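You operate a simulated robot arm through the tools that you are given. There is no shell and no other tool.

Carry out the task below with a simulated two-armed robot. There is one attempt and no reset: what you move stays moved.

TASK
Stop the pump, drain the tank to 20, refill it to 60 and start again.
Fine: read both levels on the sight glass; leave valves, knobs, main switch and sample lever alone; no trip.

It is judged by the outcome, as a careful person would: the job done as asked, and still so three seconds after it is handed in. It fails if anything else is knocked over, pushed out of place, dropped, spilled or broken.

THE ROBOT
Two 7-joint arms with two-finger grippers on one trunk that stands fixed in place. Base frame: the origin is at the foot of the trunk, x ahead of it, y to its left, z up. Readings come in mm, rad, newtons and seconds.
The left shoulder is at [50, 191, 1265], the right one opposite. With the tool pointing down near the work surface each hand reaches from about 100 to 740 mm from the base axis, measured 20 degrees to its own side. Payload 2.69 kg a hand.
The tool frame of a hand sits at the grasp point between the pads (the TCP): z along the fingers, y along the line on which they close. The tips reach 20 mm beyond it. The gripper opens to 100 mm. The gripper's body begins 63 mm behind the TCP.
Orientation is told as [roll, pitch, yaw] about the base's x, y, z axes, in that order, counted from this pose: with the fingers straight down and closing along the base's y, the tool's x points along the base's -x, its y along +y and its z along -z.

THE INTERFACE
- The arms move only by the tool play_rows. It takes "left_rows", "right_rows" or both (then of equal length, played together; a hand with none holds still); each is a list of rows, each a list of 6 numbers: the shift along the tool's x, y, z in mm, then the turn, a rotation vector about the tool's x, y, z in rad. In form: [[tx, ty, tz, rx, ry, rz], ...]. A call has 1 to 20 rows; each row shifts and turns the commanded pose from where the row before left it, along the tool's axes as they then stand. "left_hand" and "right_hand" are, for a hand that has rows, the finger opening in mm, from 0 to 100, set as the call begins (left out, the last holds). A row lasts 0.2 s, in which the tool goes at most 50 mm and 0.15 rad; a call with a longer step from one row to the next is refused whole, and so is a gripper value outside its range. Where a pose cannot be reached the arm comes as near as it can. A force on the tool above 40 N (or 10 N above the force at the start of the call, whichever is more), or a blocked arm, ends the call early, and 0.2 s more pass. Each finger travels about 153 mm/s and halts on what it meets, pressing with about 35 N; the grip force reading is that of the motor and also rises with nothing between the fingers. The clock runs only during rows and for 0.2 s after the last one: add rows that do not move to give the fingers time. It gives the time, the measured TCP pose, the force on the tool (base axes), the opening and the grip force at its end, in the units of the frame above (readings bear some noise), with the torque about the TCP (base axes, N m) and any sound that the robot's microphone picked up.
- Cameras (640 x 400 px; columns grow to the right, rows downward): "scene" is now at [124.9, 50.9, 1488.2]; the picture's right is [0.53, -0.85, 0.00], its down [-0.16, -0.10, -0.98] and it looks along [0.84, 0.52, -0.18] (base axes); focal length 214 px, centre (320, 200). "left" rides on the left gripper at [70, 19, -99] in its tool frame; the picture's right is [-0.26, 0.97, 0.00], its down [-0.75, -0.20, -0.63] and it looks along [-0.61, -0.16, 0.78] (tool axes); focal length 230 px, centre (320, 200). "right" rides on the right gripper at [70, -19, -99] in its tool frame; the picture's right is [0.26, 0.97, 0.00], its down [-0.75, 0.20, -0.63] and it looks along [-0.61, 0.16, 0.78] (tool axes); focal length 230 px, centre (320, 200). There is no depth. A picture from a camera that has moved, and an enlarged one, comes with that camera's place and axes in the base frame and with its lens. The place of the scene camera against the robot may be out by one fixed shift of up to 18 mm in any direction.
- get_image(camera): a new picture of that camera. The clock stands still meanwhile.
- slide_trunk(by): slides the trunk up (or, below 0, down) by that many mm; the arms and the scene camera ride with it, the base frame stays. It gives what a move gives, with no picture.
- pan_tilt(pan, tilt): turns the head with the scene camera to pan (to the left, within 1.396 rad either way) and tilt (down, from -0.506 to 1.204), counted from straight ahead of the robot. It gives what a move gives.
- zoom(camera, box): a new picture of the part [left, top, right, bottom] of that camera's present view, enlarged. The clock stands still meanwhile.
- sign_off(): hands the job in; it is judged then, once.

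Nothing tells you positions but the pictures and the camera data. Unless the task says otherwise, let go and move clear before handing in.

The tools are called by a JSON object that holds its "fn" and its "kwargs". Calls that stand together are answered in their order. play_rows: Moves the arms, as the interface text tells. Its arguments: {"type":"object","properties":{"left_rows":{"type":"array","items":{"type":"array","items":{"type":"number"}}},"left_hand":{"type":"number"},"right_rows":{"type":"array","items":{"type":"array","items":{"type":"number"}}},"right_hand":{"type":"number"}},"required":[]} The other tools are called the same way: slide_trunk (by) slides the trunk up or down; pan_tilt (pan, tilt) turns the head that bears the scene camera; get_image (camera) takes a picture; zoom (camera, box) takes an enlarged picture of a part of a camera's view; sign_off () hands the job in.

At the start:

```text
clock: 0.0
left_eef_pos: [318.9, 493.4, 1495.2]
left_tool_rot: [0.003, 0.0, -0.001]
left_force: [0.2, 0.5, 1.2]
left_torque: [0.0, 0.02, -0.02]
left_gripper_width: 100.0
left_grasp_force: 0.0
right_eef_pos: [375.6, 28.2, 1495.2]
right_tool_rot: [0.002, 0.001, 0.002]
right_force: [0.9, 1.0, 0.5]
right_torque: [0.01, -0.02, 0.0]
right_gripper_width: 99.9
right_grasp_force: 0.0
trunk travel left (down, up): [-323.0, 0.0]
head pan, tilt: [0.555, 0.185]
```

scene: 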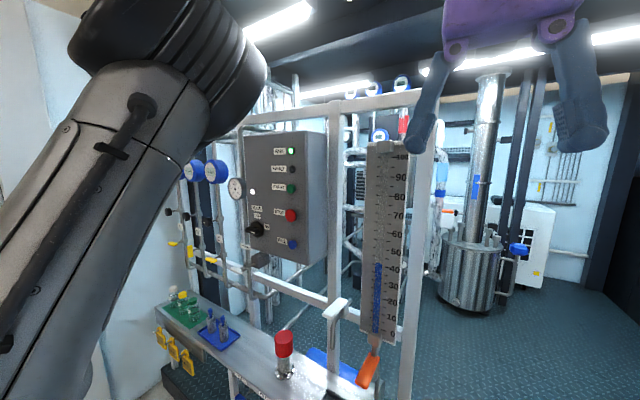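
right: 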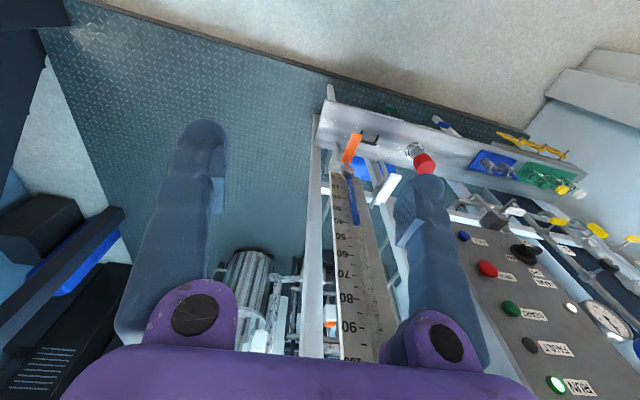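
left: 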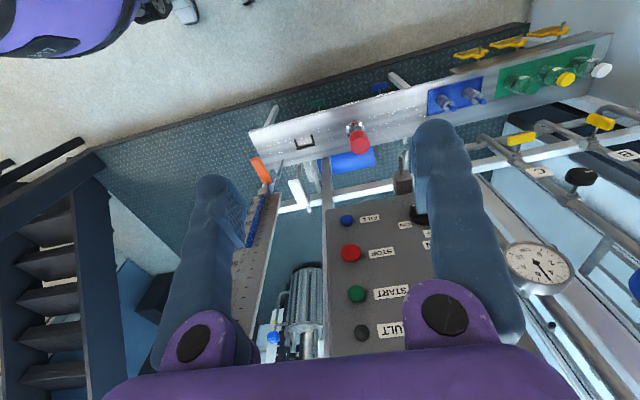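

I see a control panel with lamps and buttons (RUN, FAULT, START, STOP, FILL?), a sight glass with a scale, an orange lever below it, and a bench with a red mushroom-like item. I'll zoom in to read labels before doing anything.

{"fn": "zoom", "kwargs": {"camera": "scene", "box": [220, 120, 340, 280]}}

{"fn": "zoom", "kwargs": {"camera": "scene", "box": [340, 130, 440, 400]}}

{"fn": "zoom", "kwargs": {"camera": "scene", "box": [150, 270, 390, 400]}}

{"fn": "zoom", "kwargs": {"camera": "left", "box": [220, 120, 460, 360]}}

{"fn": "zoom", "kwargs": {"camera": "right", "box": [420, 180, 640, 400]}}

```text
2.50 times, centred on (280, 200) of scene
camera zoom: at [124.9, 50.9, 1488.2], right [0.53, -0.85, 0.0], down [-0.16, -0.1, -0.98], along [0.84, 0.52, -0.18], focal length 536 px, centre (420, 200)
```

zoom: 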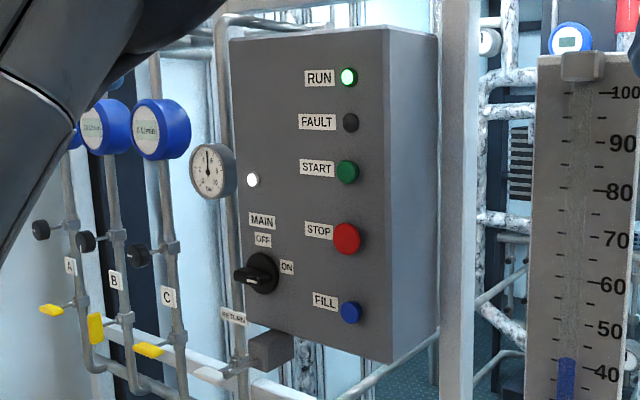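

```text
1.48 times, centred on (390, 265) of scene
camera zoom: at [124.9, 50.9, 1488.2], right [0.53, -0.85, 0.0], down [-0.16, -0.1, -0.98], along [0.84, 0.52, -0.18], focal length 318 px, centre (216, 104)
```

zoom: 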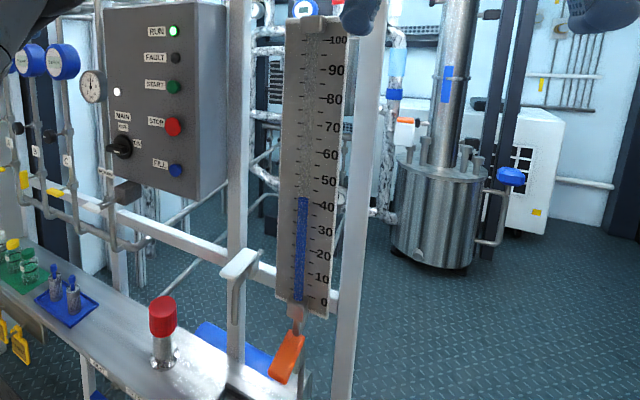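

```text
2.67 times, centred on (270, 335) of scene
camera zoom: at [124.9, 50.9, 1488.2], right [0.53, -0.85, 0.0], down [-0.16, -0.1, -0.98], along [0.84, 0.52, -0.18], focal length 572 px, centre (453, -160)
```

zoom: 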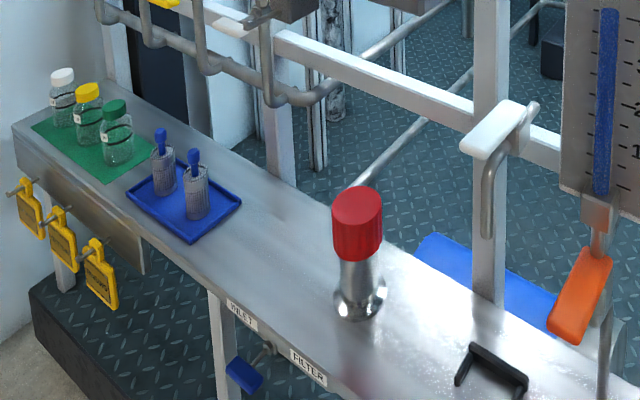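

```text
1.67 times, centred on (340, 240) of left
camera zoom: at [249.9, 512.2, 1593.9], right [0.26, 0.97, 0.0], down [0.75, -0.2, 0.63], along [0.61, -0.16, -0.78], focal length 384 px, centre (287, 133)
```

zoom: 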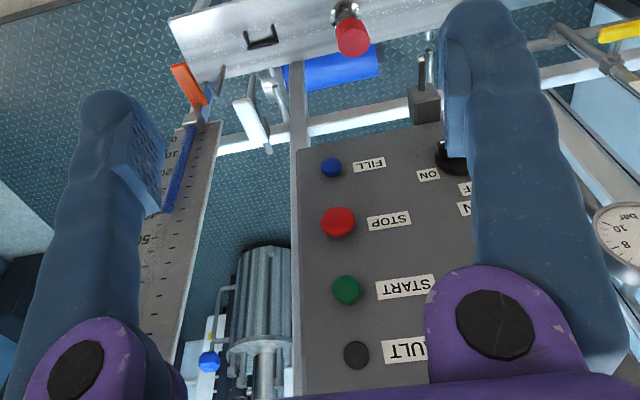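

```text
1.82 times, centred on (530, 290) of right
camera zoom: at [305.0, 6.8, 1594.4], right [-0.26, 0.97, 0.0], down [0.75, 0.2, 0.63], along [0.61, 0.17, -0.78], focal length 418 px, centre (-62, 36)
```

zoom: 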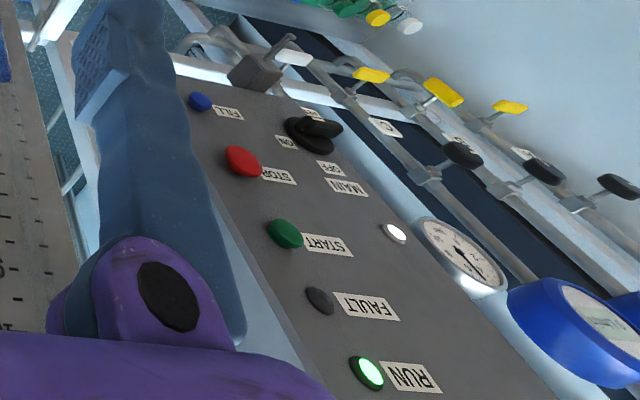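

The RUN lamp is lit and the level stands near 42; the panel has START, STOP and FILL buttons, and there are several candidate drain handles (orange lever under the glass, white-handled one, blue one below bench). I'll tilt the head to find labels before touching anything.

{"fn": "pan_tilt", "kwargs": {"pan": 0.35, "tilt": 0.7}}

{"fn": "get_image", "kwargs": {"camera": "scene"}}

{"fn": "zoom", "kwargs": {"camera": "right", "box": [300, 80, 460, 240]}}

{"fn": "zoom", "kwargs": {"camera": "left", "box": [240, 80, 400, 220]}}

```text
clock: 0.9
left_eef_pos: [319.3, 492.3, 1495.0]
left_tool_rot: [0.001, 0.001, 0.0]
left_force: [0.2, 0.4, 0.1]
left_torque: [0.03, 0.04, 0.02]
left_gripper_width: 100.0
left_grasp_force: 0.0
right_eef_pos: [375.3, 27.7, 1495.6]
right_tool_rot: [0.002, -0.001, 0.001]
right_force: [-0.5, -0.4, -0.3]
right_torque: [-0.02, 0.04, 0.02]
right_gripper_width: 100.0
right_grasp_force: 0.0
trunk travel left (down, up): [-323.0, 0.0]
head pan, tilt: [0.351, 0.7]
```

```text
taken
camera scene: at [125.5, 31.1, 1441.4], right [0.34, -0.94, 0.0], down [-0.6, -0.22, -0.77], along [0.72, 0.26, -0.64], focal length 214 px, centre (320, 200)
```

scene: 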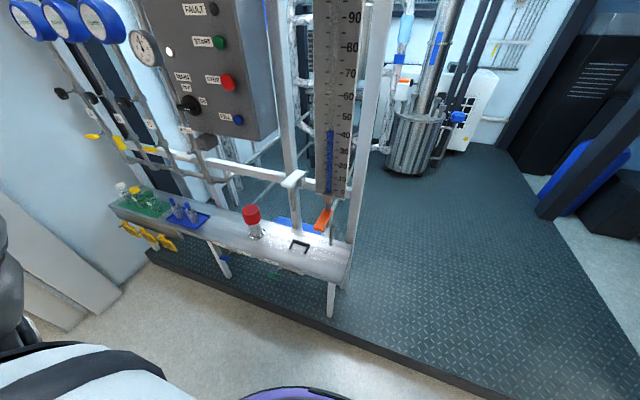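

```text
2.50 times, centred on (380, 160) of right
camera zoom: at [304.9, 6.8, 1594.4], right [-0.26, 0.97, 0.0], down [0.75, 0.2, 0.63], along [0.61, 0.16, -0.78], focal length 575 px, centre (170, 300)
```

zoom: 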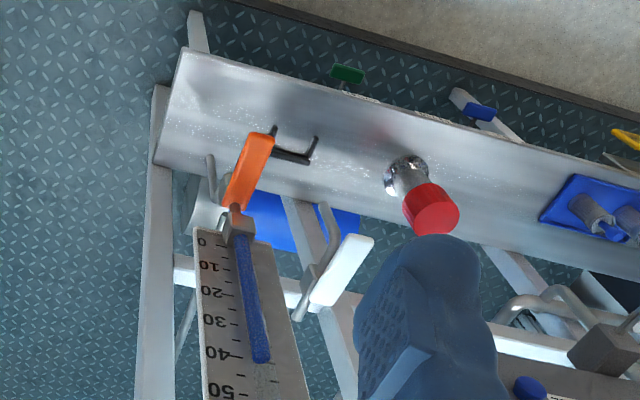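

```text
2.86 times, centred on (320, 150) of left
camera zoom: at [249.8, 512.3, 1593.9], right [0.26, 0.97, 0.0], down [0.75, -0.2, 0.63], along [0.61, -0.16, -0.78], focal length 657 px, centre (320, 343)
```

zoom: 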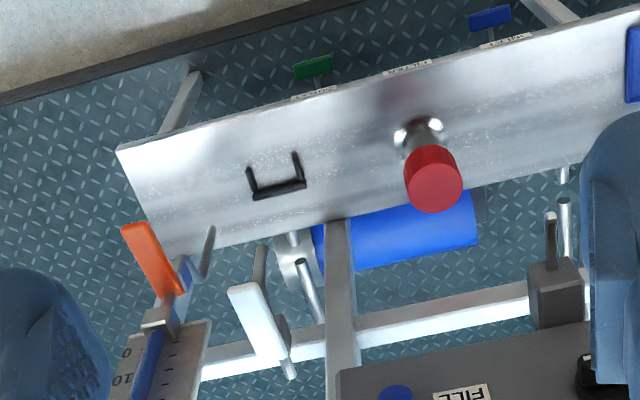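

The bench front edge carries labels over blue and green handles; I'll zoom on those and the levers.

{"fn": "zoom", "kwargs": {"camera": "scene", "box": [200, 160, 380, 310]}}

{"fn": "zoom", "kwargs": {"camera": "scene", "box": [200, 240, 300, 300]}}

{"fn": "zoom", "kwargs": {"camera": "scene", "box": [280, 160, 370, 260]}}

{"fn": "zoom", "kwargs": {"camera": "scene", "box": [80, 80, 260, 240]}}

```text
2.67 times, centred on (290, 235) of scene
camera zoom: at [125.5, 31.1, 1441.4], right [0.34, -0.94, 0.0], down [-0.6, -0.22, -0.77], along [0.72, 0.26, -0.64], focal length 572 px, centre (400, 107)
```

zoom: 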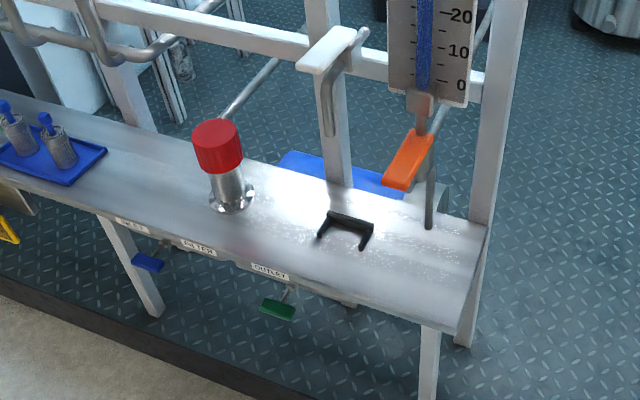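

```text
6.40 times, centred on (250, 270) of scene
camera zoom: at [125.5, 31.1, 1441.4], right [0.34, -0.94, 0.0], down [-0.6, -0.22, -0.77], along [0.72, 0.26, -0.64], focal length 1373 px, centre (768, -248)
```

zoom: 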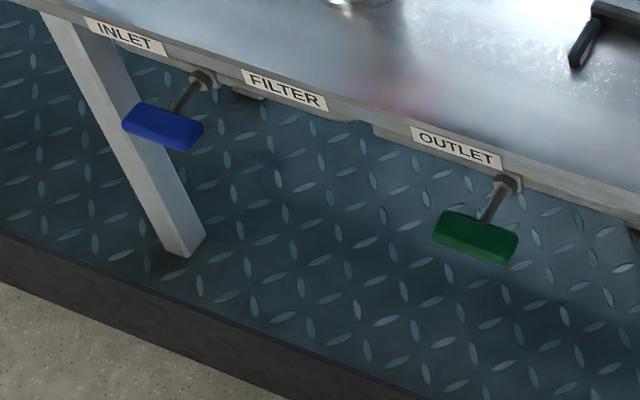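

```text
4.00 times, centred on (325, 210) of scene
camera zoom: at [125.5, 31.1, 1441.4], right [0.34, -0.94, 0.0], down [-0.6, -0.22, -0.77], along [0.72, 0.26, -0.64], focal length 858 px, centre (300, 160)
```

zoom: 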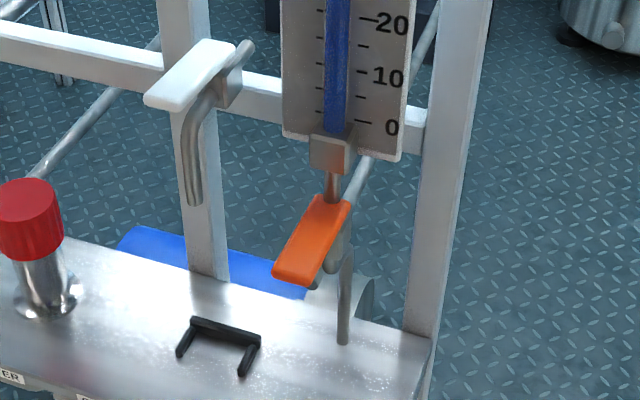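

```text
2.50 times, centred on (170, 160) of scene
camera zoom: at [125.5, 31.1, 1441.4], right [0.34, -0.94, 0.0], down [-0.6, -0.22, -0.77], along [0.72, 0.26, -0.64], focal length 536 px, centre (695, 300)
```

zoom: 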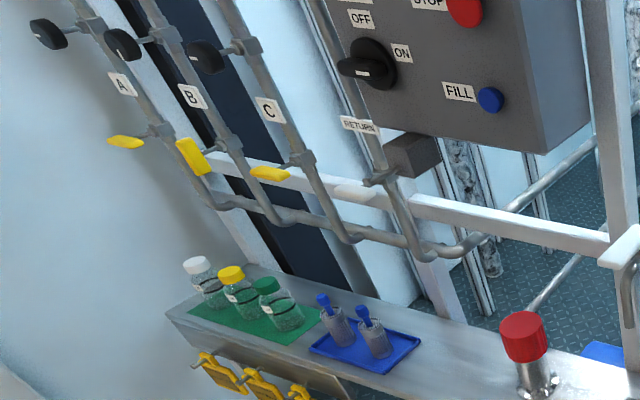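

STOP/START/FILL triangulate to about x 633, y 475, z 1297/1383/1201; the sight glass is at x≈668, y≈195 with its zero near z 967, the orange lever just below it; the white lever with a spout looks like the sample tap. I'll lower the trunk so the head sees the glass more squarely.

{"fn": "slide_trunk", "kwargs": {"by": -200}}

{"fn": "pan_tilt", "kwargs": {"pan": 0.3, "tilt": 0.3}}

{"fn": "get_image", "kwargs": {"camera": "scene"}}

{"fn": "get_image", "kwargs": {"camera": "right"}}

{"fn": "get_image", "kwargs": {"camera": "left"}}

```text
clock: 3.1
left_eef_pos: [319.7, 494.5, 1295.1]
left_tool_rot: [0.001, 0.001, -0.002]
left_force: [1.0, 0.0, -0.7]
left_torque: [0.0, -0.02, 0.02]
left_gripper_width: 99.8
left_grasp_force: 0.1
right_eef_pos: [374.7, 26.7, 1296.2]
right_tool_rot: [0.003, 0.0, 0.001]
right_force: [0.4, 0.2, 0.4]
right_torque: [0.01, 0.02, -0.01]
right_gripper_width: 99.9
right_grasp_force: 0.1
trunk travel left (down, up): [-123.0, 200.0]
head pan, tilt: [0.351, 0.7]
```

```text
clock: 4.0
left_eef_pos: [319.6, 494.1, 1294.7]
left_tool_rot: [0.0, -0.001, 0.0]
left_force: [0.5, -0.9, -1.1]
left_torque: [0.0, -0.02, -0.01]
left_gripper_width: 100.1
left_grasp_force: 0.1
right_eef_pos: [376.0, 26.9, 1295.7]
right_tool_rot: [0.003, 0.0, 0.001]
right_force: [0.1, -0.3, 0.0]
right_torque: [-0.04, -0.01, -0.03]
right_gripper_width: 99.9
right_grasp_force: 0.1
trunk travel left (down, up): [-123.0, 200.0]
head pan, tilt: [0.3, 0.3]
```

```text
taken
camera scene: at [135.0, 29.5, 1277.4], right [0.3, -0.96, 0.0], down [-0.28, -0.09, -0.96], along [0.91, 0.28, -0.3], focal length 214 px, centre (320, 200)
```

scene: 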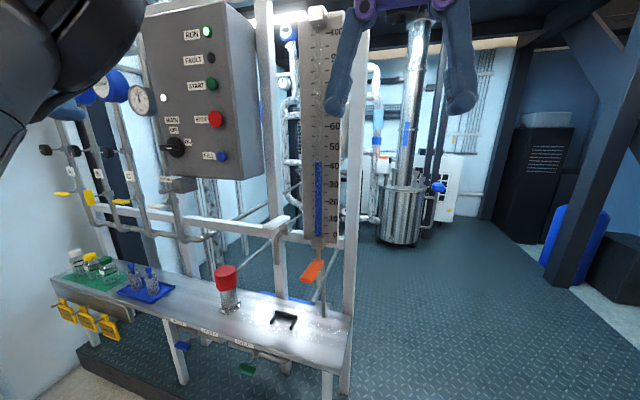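

```text
taken
camera right: at [305.0, 6.8, 1394.4], right [-0.26, 0.97, 0.0], down [0.75, 0.2, 0.63], along [0.61, 0.16, -0.78], focal length 230 px, centre (320, 200)
```

right: 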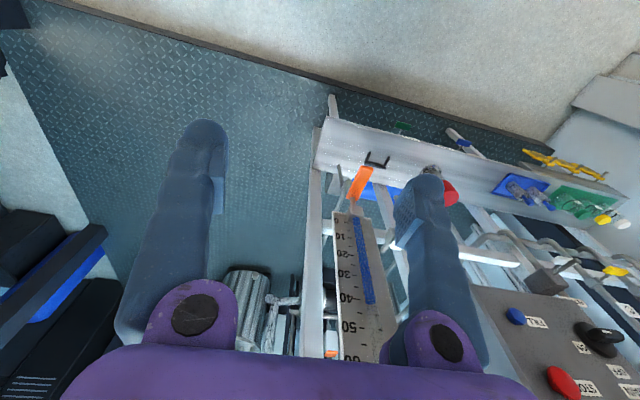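

```text
taken
camera left: at [249.9, 512.3, 1393.9], right [0.26, 0.97, 0.0], down [0.75, -0.2, 0.63], along [0.61, -0.16, -0.78], focal length 230 px, centre (320, 200)
```

left: 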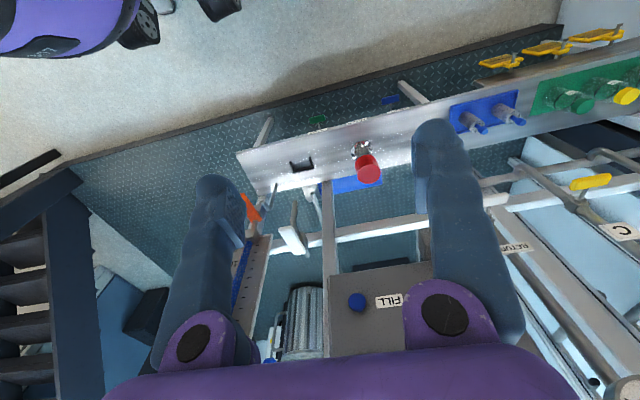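

{"fn": "zoom", "kwargs": {"camera": "scene", "box": [290, 150, 360, 250]}}

{"fn": "zoom", "kwargs": {"camera": "scene", "box": [250, 200, 360, 330]}}

{"fn": "zoom", "kwargs": {"camera": "right", "box": [320, 120, 420, 220]}}

{"fn": "zoom", "kwargs": {"camera": "scene", "box": [140, 0, 280, 200]}}

```text
4.00 times, centred on (325, 200) of scene
camera zoom: at [135.0, 29.5, 1277.4], right [0.3, -0.96, 0.0], down [-0.28, -0.09, -0.96], along [0.91, 0.28, -0.3], focal length 858 px, centre (300, 200)
```

zoom: 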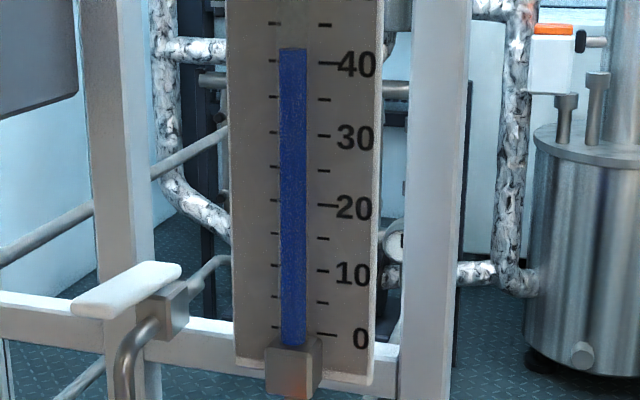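

```text
3.08 times, centred on (305, 265) of scene
camera zoom: at [135.0, 29.5, 1277.4], right [0.3, -0.96, 0.0], down [-0.28, -0.09, -0.96], along [0.91, 0.28, -0.3], focal length 660 px, centre (366, 0)
```

zoom: 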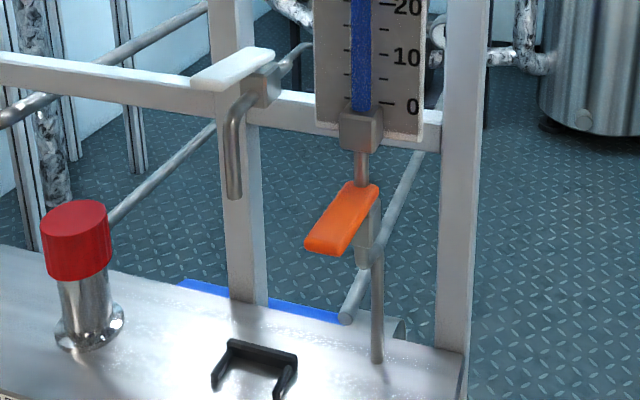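

```text
4.00 times, centred on (370, 170) of right
camera zoom: at [305.0, 6.8, 1394.4], right [-0.26, 0.97, 0.0], down [0.75, 0.2, 0.63], along [0.61, 0.16, -0.78], focal length 920 px, centre (120, 320)
```

zoom: 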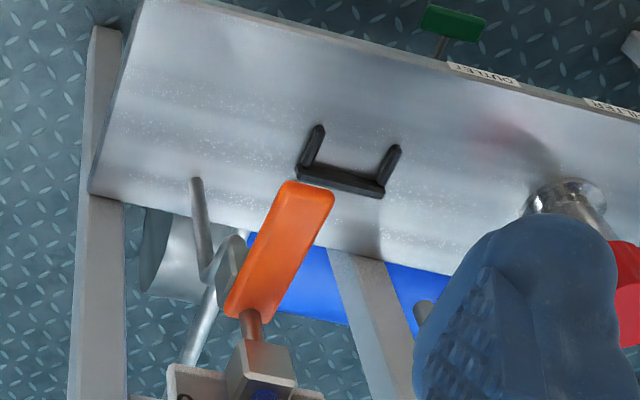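

```text
2.00 times, centred on (210, 100) of scene
camera zoom: at [135.0, 29.5, 1277.4], right [0.3, -0.96, 0.0], down [-0.28, -0.09, -0.96], along [0.91, 0.28, -0.3], focal length 429 px, centre (540, 400)
```

zoom: 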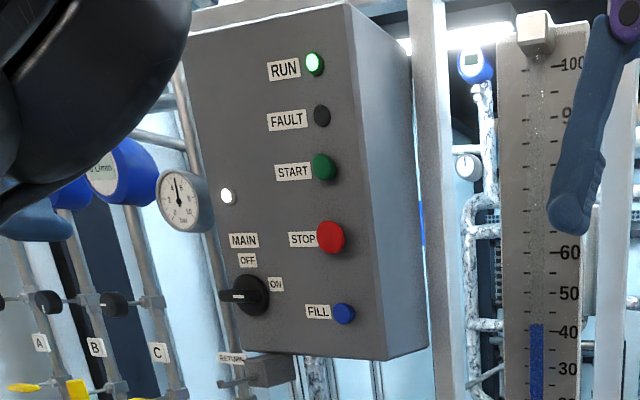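

The level reads about 42 and the orange paddle lies roughly horizontal at z≈890, from x≈565 to 675 at y≈197, under the glass. I'll bring the right hand's camera closer to see how the lever is built.

{"fn": "play_rows", "kwargs": {"right_rows": [[-7.5, 12, 41, 0, 0, 0], [-7.5, 12, 41, 0, 0, 0], [-7.5, 12, 41, 0, 0, 0], [-7.5, 12, 41, 0, 0, 0], [-7.5, 12, 41, 0, 0, 0], [-7.5, 12, 41, 0, 0, 0], [0, 0, 0, 0, 0, 0]]}}

{"fn": "get_image", "kwargs": {"camera": "right"}}

{"fn": "get_image", "kwargs": {"camera": "scene"}}

```text
clock: 5.6
left_eef_pos: [319.4, 492.7, 1295.7]
left_tool_rot: [0.001, -0.002, 0.0]
left_force: [0.9, -0.1, 0.3]
left_torque: [0.0, -0.01, -0.03]
left_gripper_width: 100.1
left_grasp_force: 0.1
right_eef_pos: [422.2, 102.2, 1049.8]
right_tool_rot: [0.003, -0.002, 0.001]
right_force: [0.6, 0.7, -0.3]
right_torque: [0.01, -0.01, 0.01]
right_gripper_width: 99.8
right_grasp_force: 0.0
trunk travel left (down, up): [-123.0, 200.0]
head pan, tilt: [0.3, 0.3]
```

```text
taken
camera right: at [352.6, 81.8, 1148.6], right [-0.26, 0.97, 0.0], down [0.75, 0.2, 0.63], along [0.61, 0.17, -0.78], focal length 230 px, centre (320, 200)
```

right: 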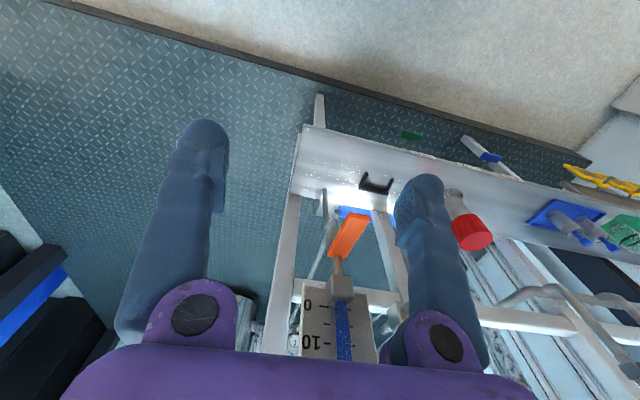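

```text
taken
camera scene: at [134.8, 29.4, 1277.6], right [0.3, -0.96, 0.0], down [-0.28, -0.09, -0.96], along [0.91, 0.28, -0.3], focal length 214 px, centre (320, 200)
```

scene: 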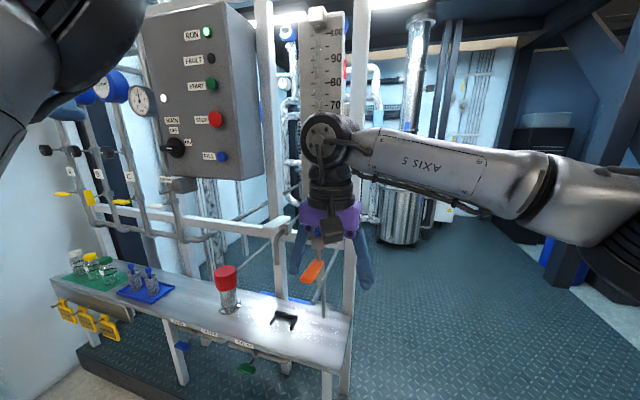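

{"fn": "zoom", "kwargs": {"camera": "right", "box": [290, 160, 410, 280]}}

{"fn": "zoom", "kwargs": {"camera": "right", "box": [270, 220, 400, 370]}}

```text
3.33 times, centred on (350, 220) of right
camera zoom: at [352.6, 81.8, 1148.6], right [-0.26, 0.97, 0.0], down [0.75, 0.2, 0.63], along [0.61, 0.17, -0.78], focal length 767 px, centre (220, 133)
```

zoom: 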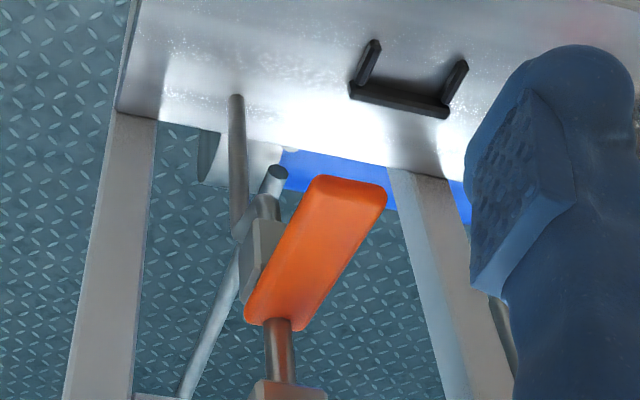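

```text
2.67 times, centred on (335, 295) of right
camera zoom: at [352.6, 81.8, 1148.6], right [-0.26, 0.97, 0.0], down [0.75, 0.2, 0.63], along [0.61, 0.17, -0.78], focal length 614 px, centre (280, -53)
```

zoom: 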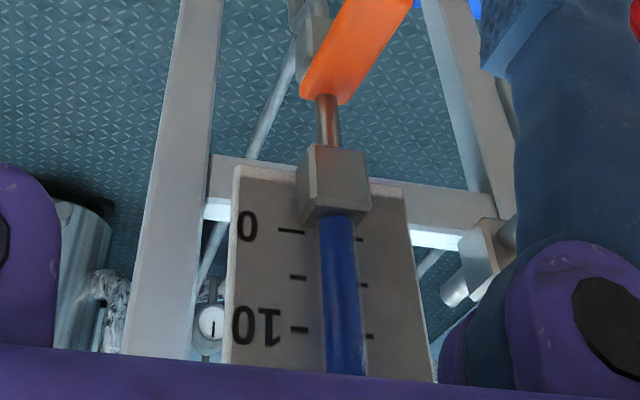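

The tube stands a little proud of its plate (parallax), so levels must be read at eye height; the paddle spans x≈560–660 at y≈195, z≈900. Next I swing the left hand to point forward at the panel with fingers shut, and draw the right hand back out of the view.

{"fn": "play_rows", "kwargs": {"left_hand": 0, "left_rows": [[-14.5, -1.7, 0, 0, -0.1428, 0], [-14.35, -1.7, 2.1, 0, -0.1428, 0], [-13.9, -1.7, 4.1, 0, -0.1428, 0], [-13.2, -1.7, 6, 0, -0.1428, 0], [-12.2, -1.7, 7.8, 0, -0.1428, 0], [-11, -1.7, 9.5, 0, -0.1428, 0], [-9.5, -1.7, 11, 0, -0.1428, 0], [-7.8, -1.7, 12.2, 0, -0.1428, 0], [-6, -1.7, 13.2, 0, -0.1428, 0], [-4.1, -1.7, 13.9, 0, -0.1428, 0], [-2.1, -1.7, 14.35, 0, -0.1428, 0], [0, 0, 0, 0, 0, 0]], "right_rows": [[8.7, -37, -8.3, 0, 0, 0], [8.7, -37, -8.3, 0, 0, 0], [8.7, -37, -8.3, 0, 0, 0], [8.7, -37, -8.3, 0, 0, 0], [8.7, -37, -8.3, 0, 0, 0], [8.7, -37, -8.3, 0, 0, 0], [0, 0, 0, 0, 0, 0], [0, 0, 0, 0, 0, 0], [0, 0, 0, 0, 0, 0], [0, 0, 0, 0, 0, 0], [0, 0, 0, 0, 0, 0], [0, 0, 0, 0, 0, 0]]}}

{"fn": "get_image", "kwargs": {"camera": "scene"}}

{"fn": "get_image", "kwargs": {"camera": "left"}}

```text
clock: 8.2
left_eef_pos: [480.3, 474.7, 1296.4]
left_tool_rot: [2.563, -1.57, -2.563]
left_force: [0.1, -0.1, -0.1]
left_torque: [-0.03, -0.02, -0.01]
left_gripper_width: 0.0
left_grasp_force: 29.4
right_eef_pos: [367.5, -123.9, 1099.4]
right_tool_rot: [0.005, 0.001, -0.001]
right_force: [0.8, 0.2, 0.6]
right_torque: [0.0, 0.01, 0.0]
right_gripper_width: 100.1
right_grasp_force: 0.1
trunk travel left (down, up): [-123.0, 200.0]
head pan, tilt: [0.3, 0.3]
```

```text
taken
camera scene: at [134.9, 29.4, 1277.5], right [0.3, -0.96, 0.0], down [-0.28, -0.09, -0.96], along [0.91, 0.28, -0.3], focal length 214 px, centre (320, 200)
```

scene: 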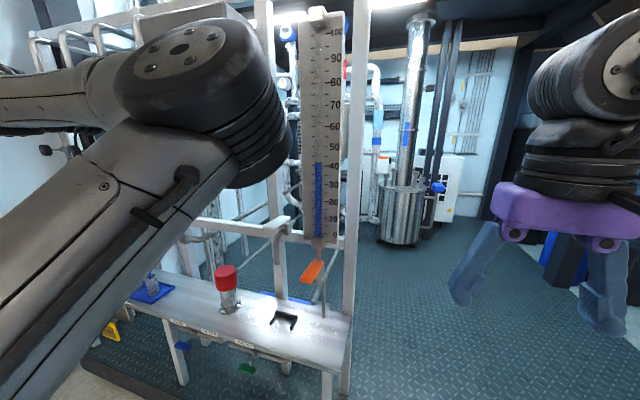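

```text
taken
camera left: at [380.8, 493.5, 1225.5], right [0.0, 0.97, 0.26], down [-0.63, -0.2, 0.75], along [0.78, -0.16, 0.61], focal length 230 px, centre (320, 200)
```

left: 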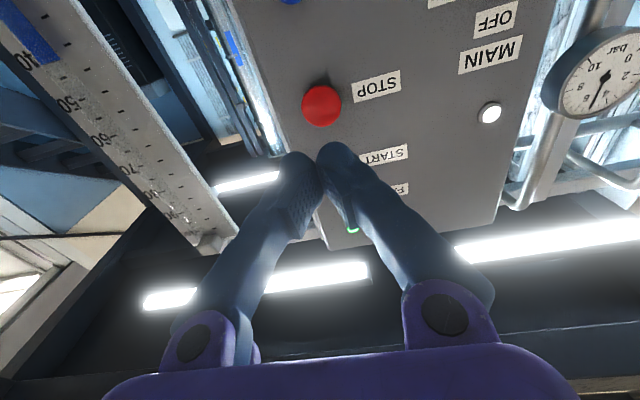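

The left hand points at the panel with STOP straight ahead (about x 632, y 475, z 1297). I'll advance to just short of it and check.

{"fn": "play_rows", "kwargs": {"left_rows": [[0, 0, 38, 0, 0, 0], [0, 0, 38, 0, 0, 0], [0, 0, 34, 0, 0, 0], [0, 0, 0, 0, 0, 0]]}}

{"fn": "get_image", "kwargs": {"camera": "left"}}

{"fn": "get_image", "kwargs": {"camera": "scene"}}

```text
clock: 9.2
left_eef_pos: [590.0, 473.7, 1295.8]
left_tool_rot: [2.444, -1.569, -2.444]
left_force: [-0.2, 0.3, 0.0]
left_torque: [0.01, 0.0, 0.01]
left_gripper_width: 0.0
left_grasp_force: 29.5
right_eef_pos: [367.1, -123.1, 1099.2]
right_tool_rot: [0.004, 0.001, 0.0]
right_force: [-0.5, -0.9, 0.1]
right_torque: [-0.01, -0.01, -0.02]
right_gripper_width: 99.9
right_grasp_force: 0.2
trunk travel left (down, up): [-123.0, 200.0]
head pan, tilt: [0.3, 0.3]
```

```text
taken
camera left: at [490.1, 492.2, 1226.0], right [0.0, 0.97, 0.26], down [-0.63, -0.2, 0.75], along [0.78, -0.16, 0.61], focal length 230 px, centre (320, 200)
```

left: 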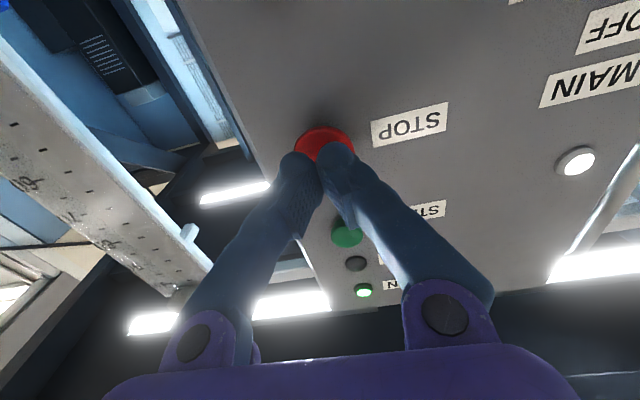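

```text
taken
camera scene: at [134.8, 29.4, 1277.5], right [0.3, -0.96, 0.0], down [-0.28, -0.09, -0.96], along [0.91, 0.28, -0.3], focal length 214 px, centre (320, 200)
```

scene: 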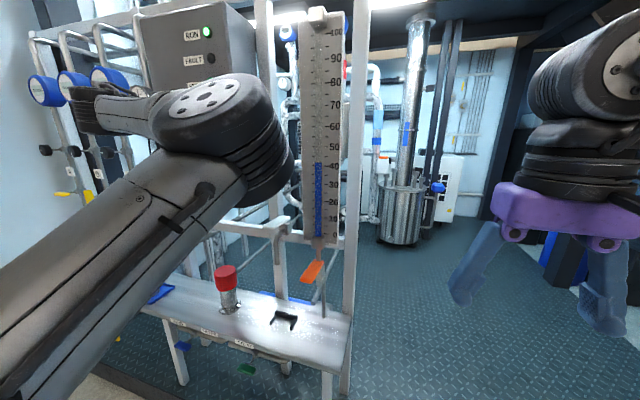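

Fingertips sit ~20 mm short of STOP and centred on it; RUN and FAULT lamps are both visible from the left camera. I'll ease forward onto the button.

{"fn": "play_rows", "kwargs": {"left_rows": [[0, 0, 5, 0, 0, 0], [0, 0, 5, 0, 0, 0], [0, 0, 5, 0, 0, 0], [0, 0, 3, 0, 0, 0], [0, 0, 3, 0, 0, 0], [0, 0, 3, 0, 0, 0]]}}

{"fn": "get_image", "kwargs": {"camera": "left"}}

```text
clock: 10.6
left_eef_pos: [612.6, 475.6, 1295.3]
left_tool_rot: [1.736, -1.569, -1.737]
left_force: [-2.7, -0.9, -1.8]
left_torque: [-0.01, 0.01, 0.01]
left_gripper_width: 5.9
left_grasp_force: 29.0
right_eef_pos: [366.8, -123.3, 1099.0]
right_tool_rot: [0.004, 0.001, 0.001]
right_force: [0.5, 0.9, -0.8]
right_torque: [0.03, 0.02, 0.01]
right_gripper_width: 100.0
right_grasp_force: 0.1
trunk travel left (down, up): [-123.0, 200.0]
head pan, tilt: [0.3, 0.3]
heard: click
```

```text
taken
camera left: at [513.3, 493.6, 1225.4], right [0.0, 0.97, 0.26], down [-0.63, -0.2, 0.75], along [0.78, -0.16, 0.61], focal length 230 px, centre (320, 200)
```

left: 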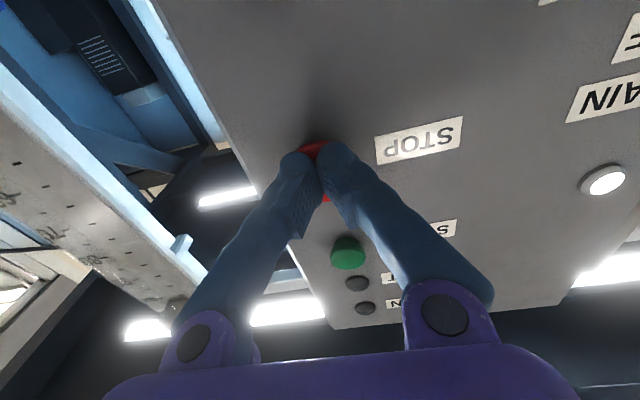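

A click, and the RUN lamp went dark with FAULT dark too. I'll back off straight and check.

{"fn": "play_rows", "kwargs": {"left_rows": [[0, 0, -10, 0, 0, 0], [0, 0, -30, 0, 0, 0], [0, 0, -40, 0, 0, 0], [0, 0, -40, 0, 0, 0], [0, 0, 0, 0, 0, 0]]}}

{"fn": "get_image", "kwargs": {"camera": "left"}}

{"fn": "get_image", "kwargs": {"camera": "scene"}}

```text
clock: 11.8
left_eef_pos: [491.4, 476.7, 1294.2]
left_tool_rot: [1.217, -1.569, -1.219]
left_force: [0.0, 0.4, -0.4]
left_torque: [0.02, 0.0, -0.01]
left_gripper_width: 0.0
left_grasp_force: 29.4
right_eef_pos: [368.6, -124.1, 1098.7]
right_tool_rot: [0.003, 0.0, 0.0]
right_force: [0.0, -0.2, -0.8]
right_torque: [0.02, -0.01, -0.02]
right_gripper_width: 100.0
right_grasp_force: 0.0
trunk travel left (down, up): [-123.0, 200.0]
head pan, tilt: [0.3, 0.3]
```

```text
taken
camera left: at [393.0, 495.1, 1224.6], right [0.0, 0.97, 0.26], down [-0.63, -0.2, 0.75], along [0.78, -0.16, 0.61], focal length 230 px, centre (320, 200)
```

left: 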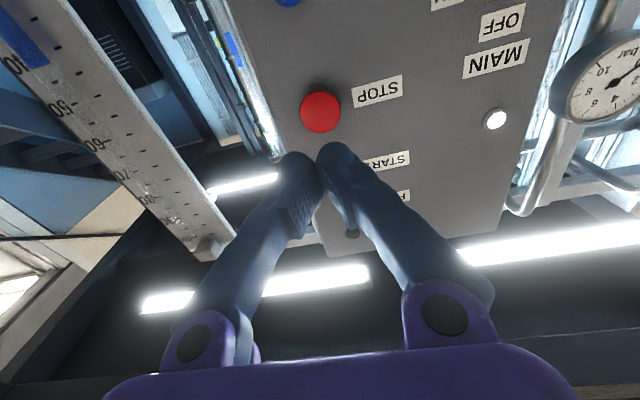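

```text
taken
camera scene: at [135.2, 29.5, 1277.4], right [0.3, -0.96, 0.0], down [-0.28, -0.09, -0.96], along [0.91, 0.28, -0.3], focal length 214 px, centre (320, 200)
```

scene: 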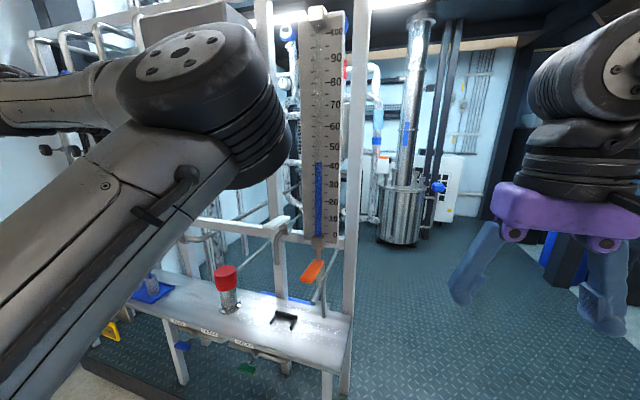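

STOP done: RUN dark, FAULT dark, gauge falling. Now I lower the trunk the rest of the way so the head looks almost level at the 20 mark, then take the left hand toward the orange lever.

{"fn": "slide_trunk", "kwargs": {"by": -123}}

{"fn": "pan_tilt", "kwargs": {"pan": 0.3, "tilt": 0.3}}

{"fn": "get_image", "kwargs": {"camera": "scene"}}

{"fn": "zoom", "kwargs": {"camera": "scene", "box": [280, 60, 370, 220]}}

```text
clock: 13.3
left_eef_pos: [492.5, 476.1, 1172.7]
left_tool_rot: [1.991, -1.571, -1.993]
left_force: [0.3, -0.8, 0.0]
left_torque: [-0.01, 0.0, 0.0]
left_gripper_width: 0.1
left_grasp_force: 29.8
right_eef_pos: [366.9, -124.6, 977.7]
right_tool_rot: [0.005, 0.0, 0.001]
right_force: [0.0, -0.4, -0.1]
right_torque: [0.02, -0.01, 0.0]
right_gripper_width: 100.1
right_grasp_force: 0.0
trunk travel left (down, up): [0.0, 323.0]
head pan, tilt: [0.3, 0.3]
```

```text
clock: 13.9
left_eef_pos: [491.0, 476.9, 1171.9]
left_tool_rot: [1.771, -1.57, -1.775]
left_force: [0.2, -0.7, -0.1]
left_torque: [0.01, 0.02, 0.0]
left_gripper_width: 0.2
left_grasp_force: 29.0
right_eef_pos: [367.0, -122.2, 976.5]
right_tool_rot: [0.002, 0.001, -0.001]
right_force: [-0.2, -0.2, 0.2]
right_torque: [0.02, 0.0, 0.01]
right_gripper_width: 100.0
right_grasp_force: 0.1
trunk travel left (down, up): [0.0, 323.0]
head pan, tilt: [0.3, 0.3]
```

```text
taken
camera scene: at [135.0, 29.5, 1154.9], right [0.3, -0.96, 0.0], down [-0.28, -0.09, -0.96], along [0.91, 0.28, -0.3], focal length 214 px, centre (320, 200)
```

scene: 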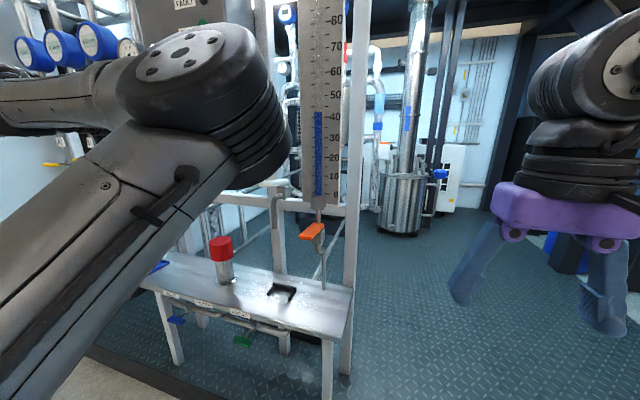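

```text
2.50 times, centred on (325, 140) of scene
camera zoom: at [135.0, 29.5, 1154.9], right [0.3, -0.96, 0.0], down [-0.28, -0.09, -0.96], along [0.91, 0.28, -0.3], focal length 536 px, centre (308, 350)
```

zoom: 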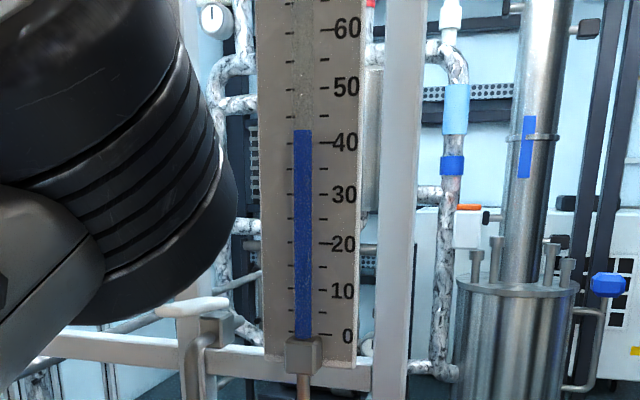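

{"fn": "zoom", "kwargs": {"camera": "scene", "box": [270, 170, 360, 300]}}

```text
3.08 times, centred on (315, 235) of scene
camera zoom: at [135.0, 29.5, 1154.9], right [0.3, -0.96, 0.0], down [-0.28, -0.09, -0.96], along [0.91, 0.28, -0.3], focal length 660 px, centre (335, 92)
```

zoom: 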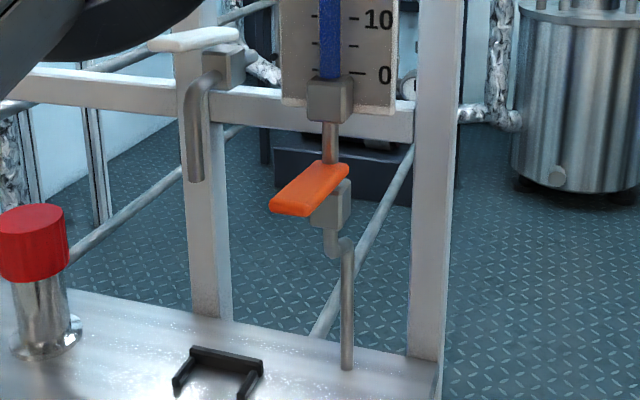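

The valve body sits just under the glass block with the paddle lying level toward me and a spout pipe running down to the bench. I'll bring the left hand, fingers shut and level, to a spot in front of and above the paddle tip.

{"fn": "play_rows", "kwargs": {"left_rows": [[21.5, -35.2, 0, 0, 0, 0], [21.5, -35.2, 0, 0, 0, 0], [21.5, -35.2, 0, 0, 0, 0], [21.5, -35.2, 0, 0, 0, 0], [21.5, -35.2, 0, 0, 0, 0], [21.5, -35.2, 0, 0, 0, 0], [21.5, -35.2, 0, 0, 0, 0], [21.5, -35.2, 0, 0, 0, 0], [0, 0, 0, 0, 0, 0]]}}

{"fn": "get_image", "kwargs": {"camera": "scene"}}

{"fn": "get_image", "kwargs": {"camera": "left"}}

{"fn": "get_image", "kwargs": {"camera": "right"}}

```text
clock: 15.9
left_eef_pos: [454.4, 208.5, 1071.8]
left_tool_rot: [2.43, -1.569, -2.434]
left_force: [0.6, -0.4, -0.7]
left_torque: [0.02, 0.02, -0.04]
left_gripper_width: 0.0
left_grasp_force: 29.8
left hand out of reach, approached as far as the arm can: row 3, 4, 5, 6
right_eef_pos: [367.2, -122.9, 975.2]
right_tool_rot: [0.003, 0.001, 0.0]
right_force: [0.2, 0.6, 0.0]
right_torque: [0.01, -0.03, -0.05]
right_gripper_width: 100.0
right_grasp_force: 0.0
trunk travel left (down, up): [0.0, 323.0]
head pan, tilt: [0.3, 0.3]
```

```text
taken
camera scene: at [135.0, 29.4, 1154.9], right [0.3, -0.96, 0.0], down [-0.28, -0.09, -0.96], along [0.91, 0.28, -0.3], focal length 214 px, centre (320, 200)
```

scene: 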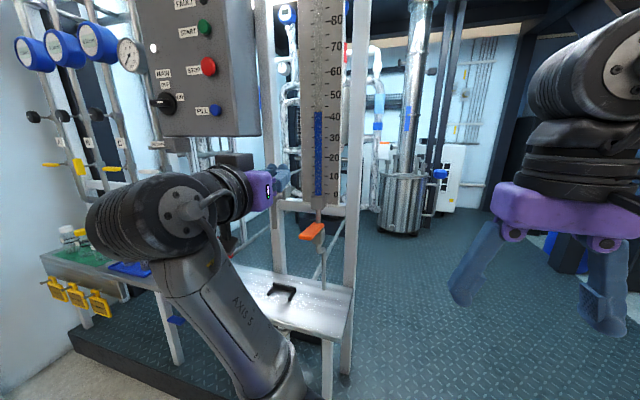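

```text
taken
camera left: at [356.6, 227.8, 1001.6], right [0.0, 0.97, 0.26], down [-0.63, -0.2, 0.75], along [0.78, -0.16, 0.61], focal length 230 px, centre (320, 200)
```

left: 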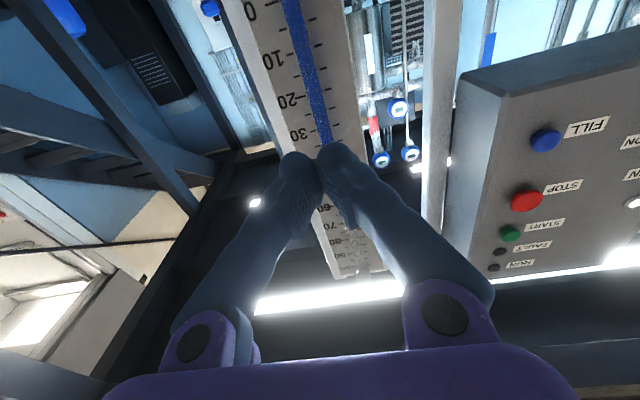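

```text
taken
camera right: at [296.7, -143.4, 1075.5], right [-0.26, 0.97, 0.0], down [0.75, 0.2, 0.63], along [0.61, 0.17, -0.78], focal length 230 px, centre (320, 200)
```

right: 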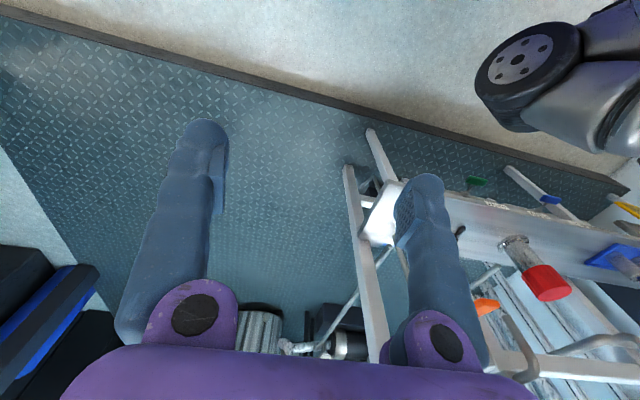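

The left arm swung its elbow low on the way and lags its command; I'll let it settle and read again.

{"fn": "play_rows", "kwargs": {"left_rows": [[0, 0, 0, 0, 0, 0], [0, 0, 0, 0, 0, 0], [0, 0, 0, 0, 0, 0]]}}

{"fn": "get_image", "kwargs": {"camera": "scene"}}

```text
clock: 16.7
left_eef_pos: [456.0, 208.7, 1072.5]
left_tool_rot: [1.75, -1.571, -1.751]
left_force: [-0.5, 0.1, 0.0]
left_torque: [-0.02, -0.01, 0.04]
left_gripper_width: 0.0
left_grasp_force: 29.5
right_eef_pos: [367.4, -122.5, 975.9]
right_tool_rot: [0.005, 0.001, -0.001]
right_force: [-0.3, -0.5, 0.4]
right_torque: [0.02, 0.0, -0.01]
right_gripper_width: 99.9
right_grasp_force: 0.0
trunk travel left (down, up): [0.0, 323.0]
head pan, tilt: [0.3, 0.3]
```

```text
taken
camera scene: at [135.0, 29.5, 1154.9], right [0.3, -0.96, 0.0], down [-0.28, -0.09, -0.96], along [0.91, 0.28, -0.3], focal length 214 px, centre (320, 200)
```

scene: 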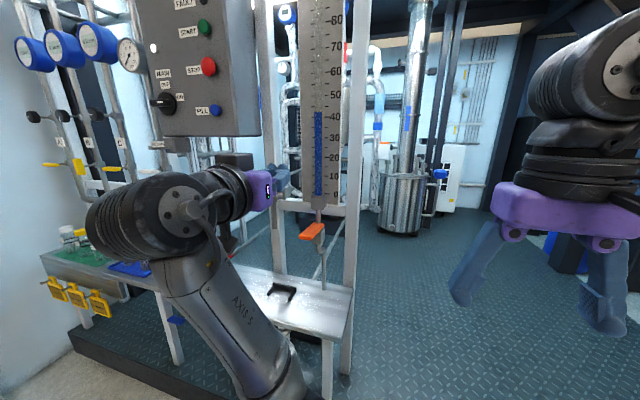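

Settled at (455, 208, 1072), level and clear of everything. Next I lower to just above the paddle's height while still short of it.

{"fn": "play_rows", "kwargs": {"left_rows": [[25, -2.8, 9, 0, 0, 0], [25, -2.8, 9, 0, 0, 0], [25, -2.8, 9, 0, 0, 0], [25, -2.8, 9, 0, 0, 0], [25, -2.8, 9, 0, 0, 0], [0, 0, 0, 0, 0, 0]]}}

{"fn": "get_image", "kwargs": {"camera": "scene"}}

{"fn": "get_image", "kwargs": {"camera": "left"}}

```text
clock: 17.4
left_eef_pos: [456.8, 208.3, 1094.4]
left_tool_rot: [3.114, -1.364, -3.102]
left_force: [0.7, 0.4, 0.6]
left_torque: [0.02, 0.02, 0.02]
left_gripper_width: 0.1
left_grasp_force: 29.6
right_eef_pos: [366.4, -122.5, 976.0]
right_tool_rot: [0.003, -0.001, -0.001]
right_force: [0.0, 0.1, -0.6]
right_torque: [0.02, -0.03, 0.06]
right_gripper_width: 100.1
right_grasp_force: 0.1
trunk travel left (down, up): [0.0, 323.0]
head pan, tilt: [0.3, 0.3]
stopped in row 3 (left hand): the arm was blocked; the commanded pose is now the measured one
```

```text
taken
camera scene: at [135.0, 29.5, 1154.9], right [0.3, -0.96, 0.0], down [-0.28, -0.09, -0.96], along [0.91, 0.28, -0.3], focal length 214 px, centre (320, 200)
```

scene: 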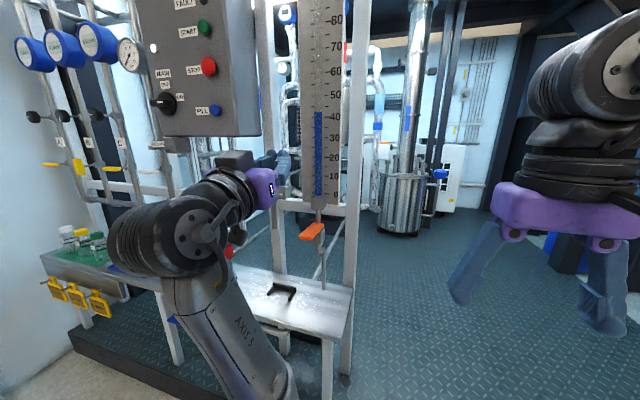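

```text
taken
camera left: at [374.2, 225.4, 1005.3], right [-0.07, 0.96, 0.26], down [-0.77, -0.21, 0.6], along [0.64, -0.16, 0.75], focal length 230 px, centre (320, 200)
```

left: 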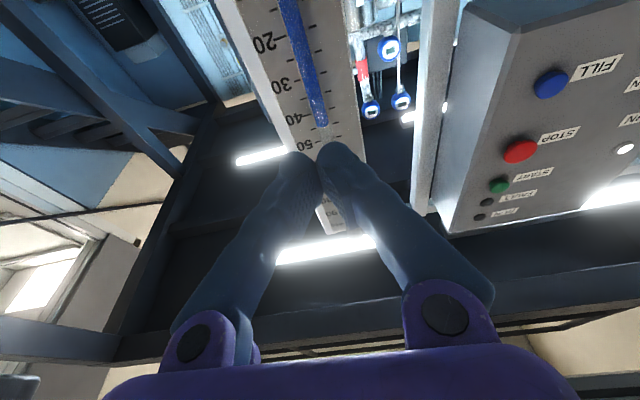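

The arm got blocked by its own posture (elbow low, no contact force on the tool). I'll back off left and swing the tool back downward to regain a better elbow posture.

{"fn": "play_rows", "kwargs": {"left_rows": [[-5, 15, -5, 0, 0.1367, 0], [-5, 15, -5, 0, 0.1367, 0], [-5, 15, -5, 0, 0.1367, 0], [-5, 15, -5, 0, 0.1367, 0], [-5, 15, -5, 0, 0.1367, 0], [-5, 15, -5, 0, 0.1367, 0], [0, 15, -5, 0, 0.1367, 0], [0, 15, -5, 0, 0.1367, 0], [0, 15, -5, 0, 0.1367, 0], [0, 15, -5, 0, 0.1367, 0], [0, 15, -5, 0, 0.1367, 0], [0, 15, -5, 0, 0.1367, 0], [0, 15, -5, 0, 0.1367, 0], [0, 0, 0, 0, 0, 0]]}}

{"fn": "get_image", "kwargs": {"camera": "scene"}}

{"fn": "get_image", "kwargs": {"camera": "left"}}

```text
clock: 20.4
left_eef_pos: [548.5, 433.4, 1091.7]
left_tool_rot: [0.005, 0.003, 0.013]
left_force: [1.0, 1.3, 0.0]
left_torque: [0.01, 0.0, 0.02]
left_gripper_width: 0.2
left_grasp_force: 28.8
left hand out of reach, approached as far as the arm can: row 3, 4, 5, 6, 7
right_eef_pos: [366.1, -123.3, 976.7]
right_tool_rot: [0.003, -0.002, -0.001]
right_force: [-0.1, 0.0, -0.8]
right_torque: [-0.01, 0.03, 0.01]
right_gripper_width: 100.1
right_grasp_force: 0.0
trunk travel left (down, up): [0.0, 323.0]
head pan, tilt: [0.3, 0.3]
```

```text
taken
camera scene: at [135.0, 29.6, 1154.9], right [0.3, -0.96, 0.0], down [-0.28, -0.09, -0.96], along [0.91, 0.28, -0.3], focal length 214 px, centre (320, 200)
```

scene: 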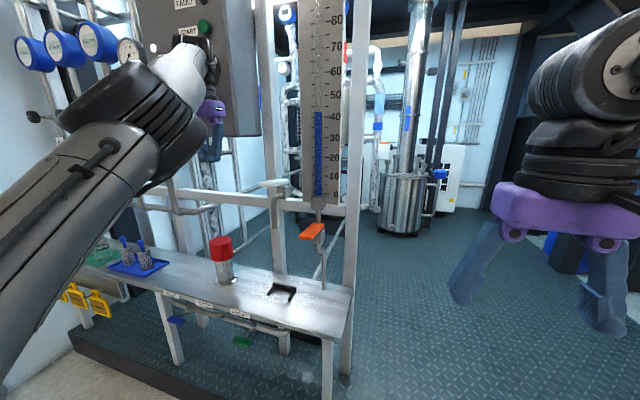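

```text
taken
camera left: at [478.4, 450.8, 1190.4], right [0.25, 0.97, 0.0], down [0.75, -0.19, 0.63], along [0.61, -0.15, -0.78], focal length 230 px, centre (320, 200)
```

left: 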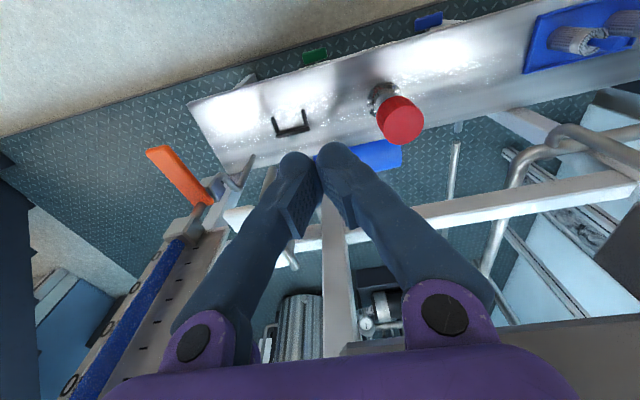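

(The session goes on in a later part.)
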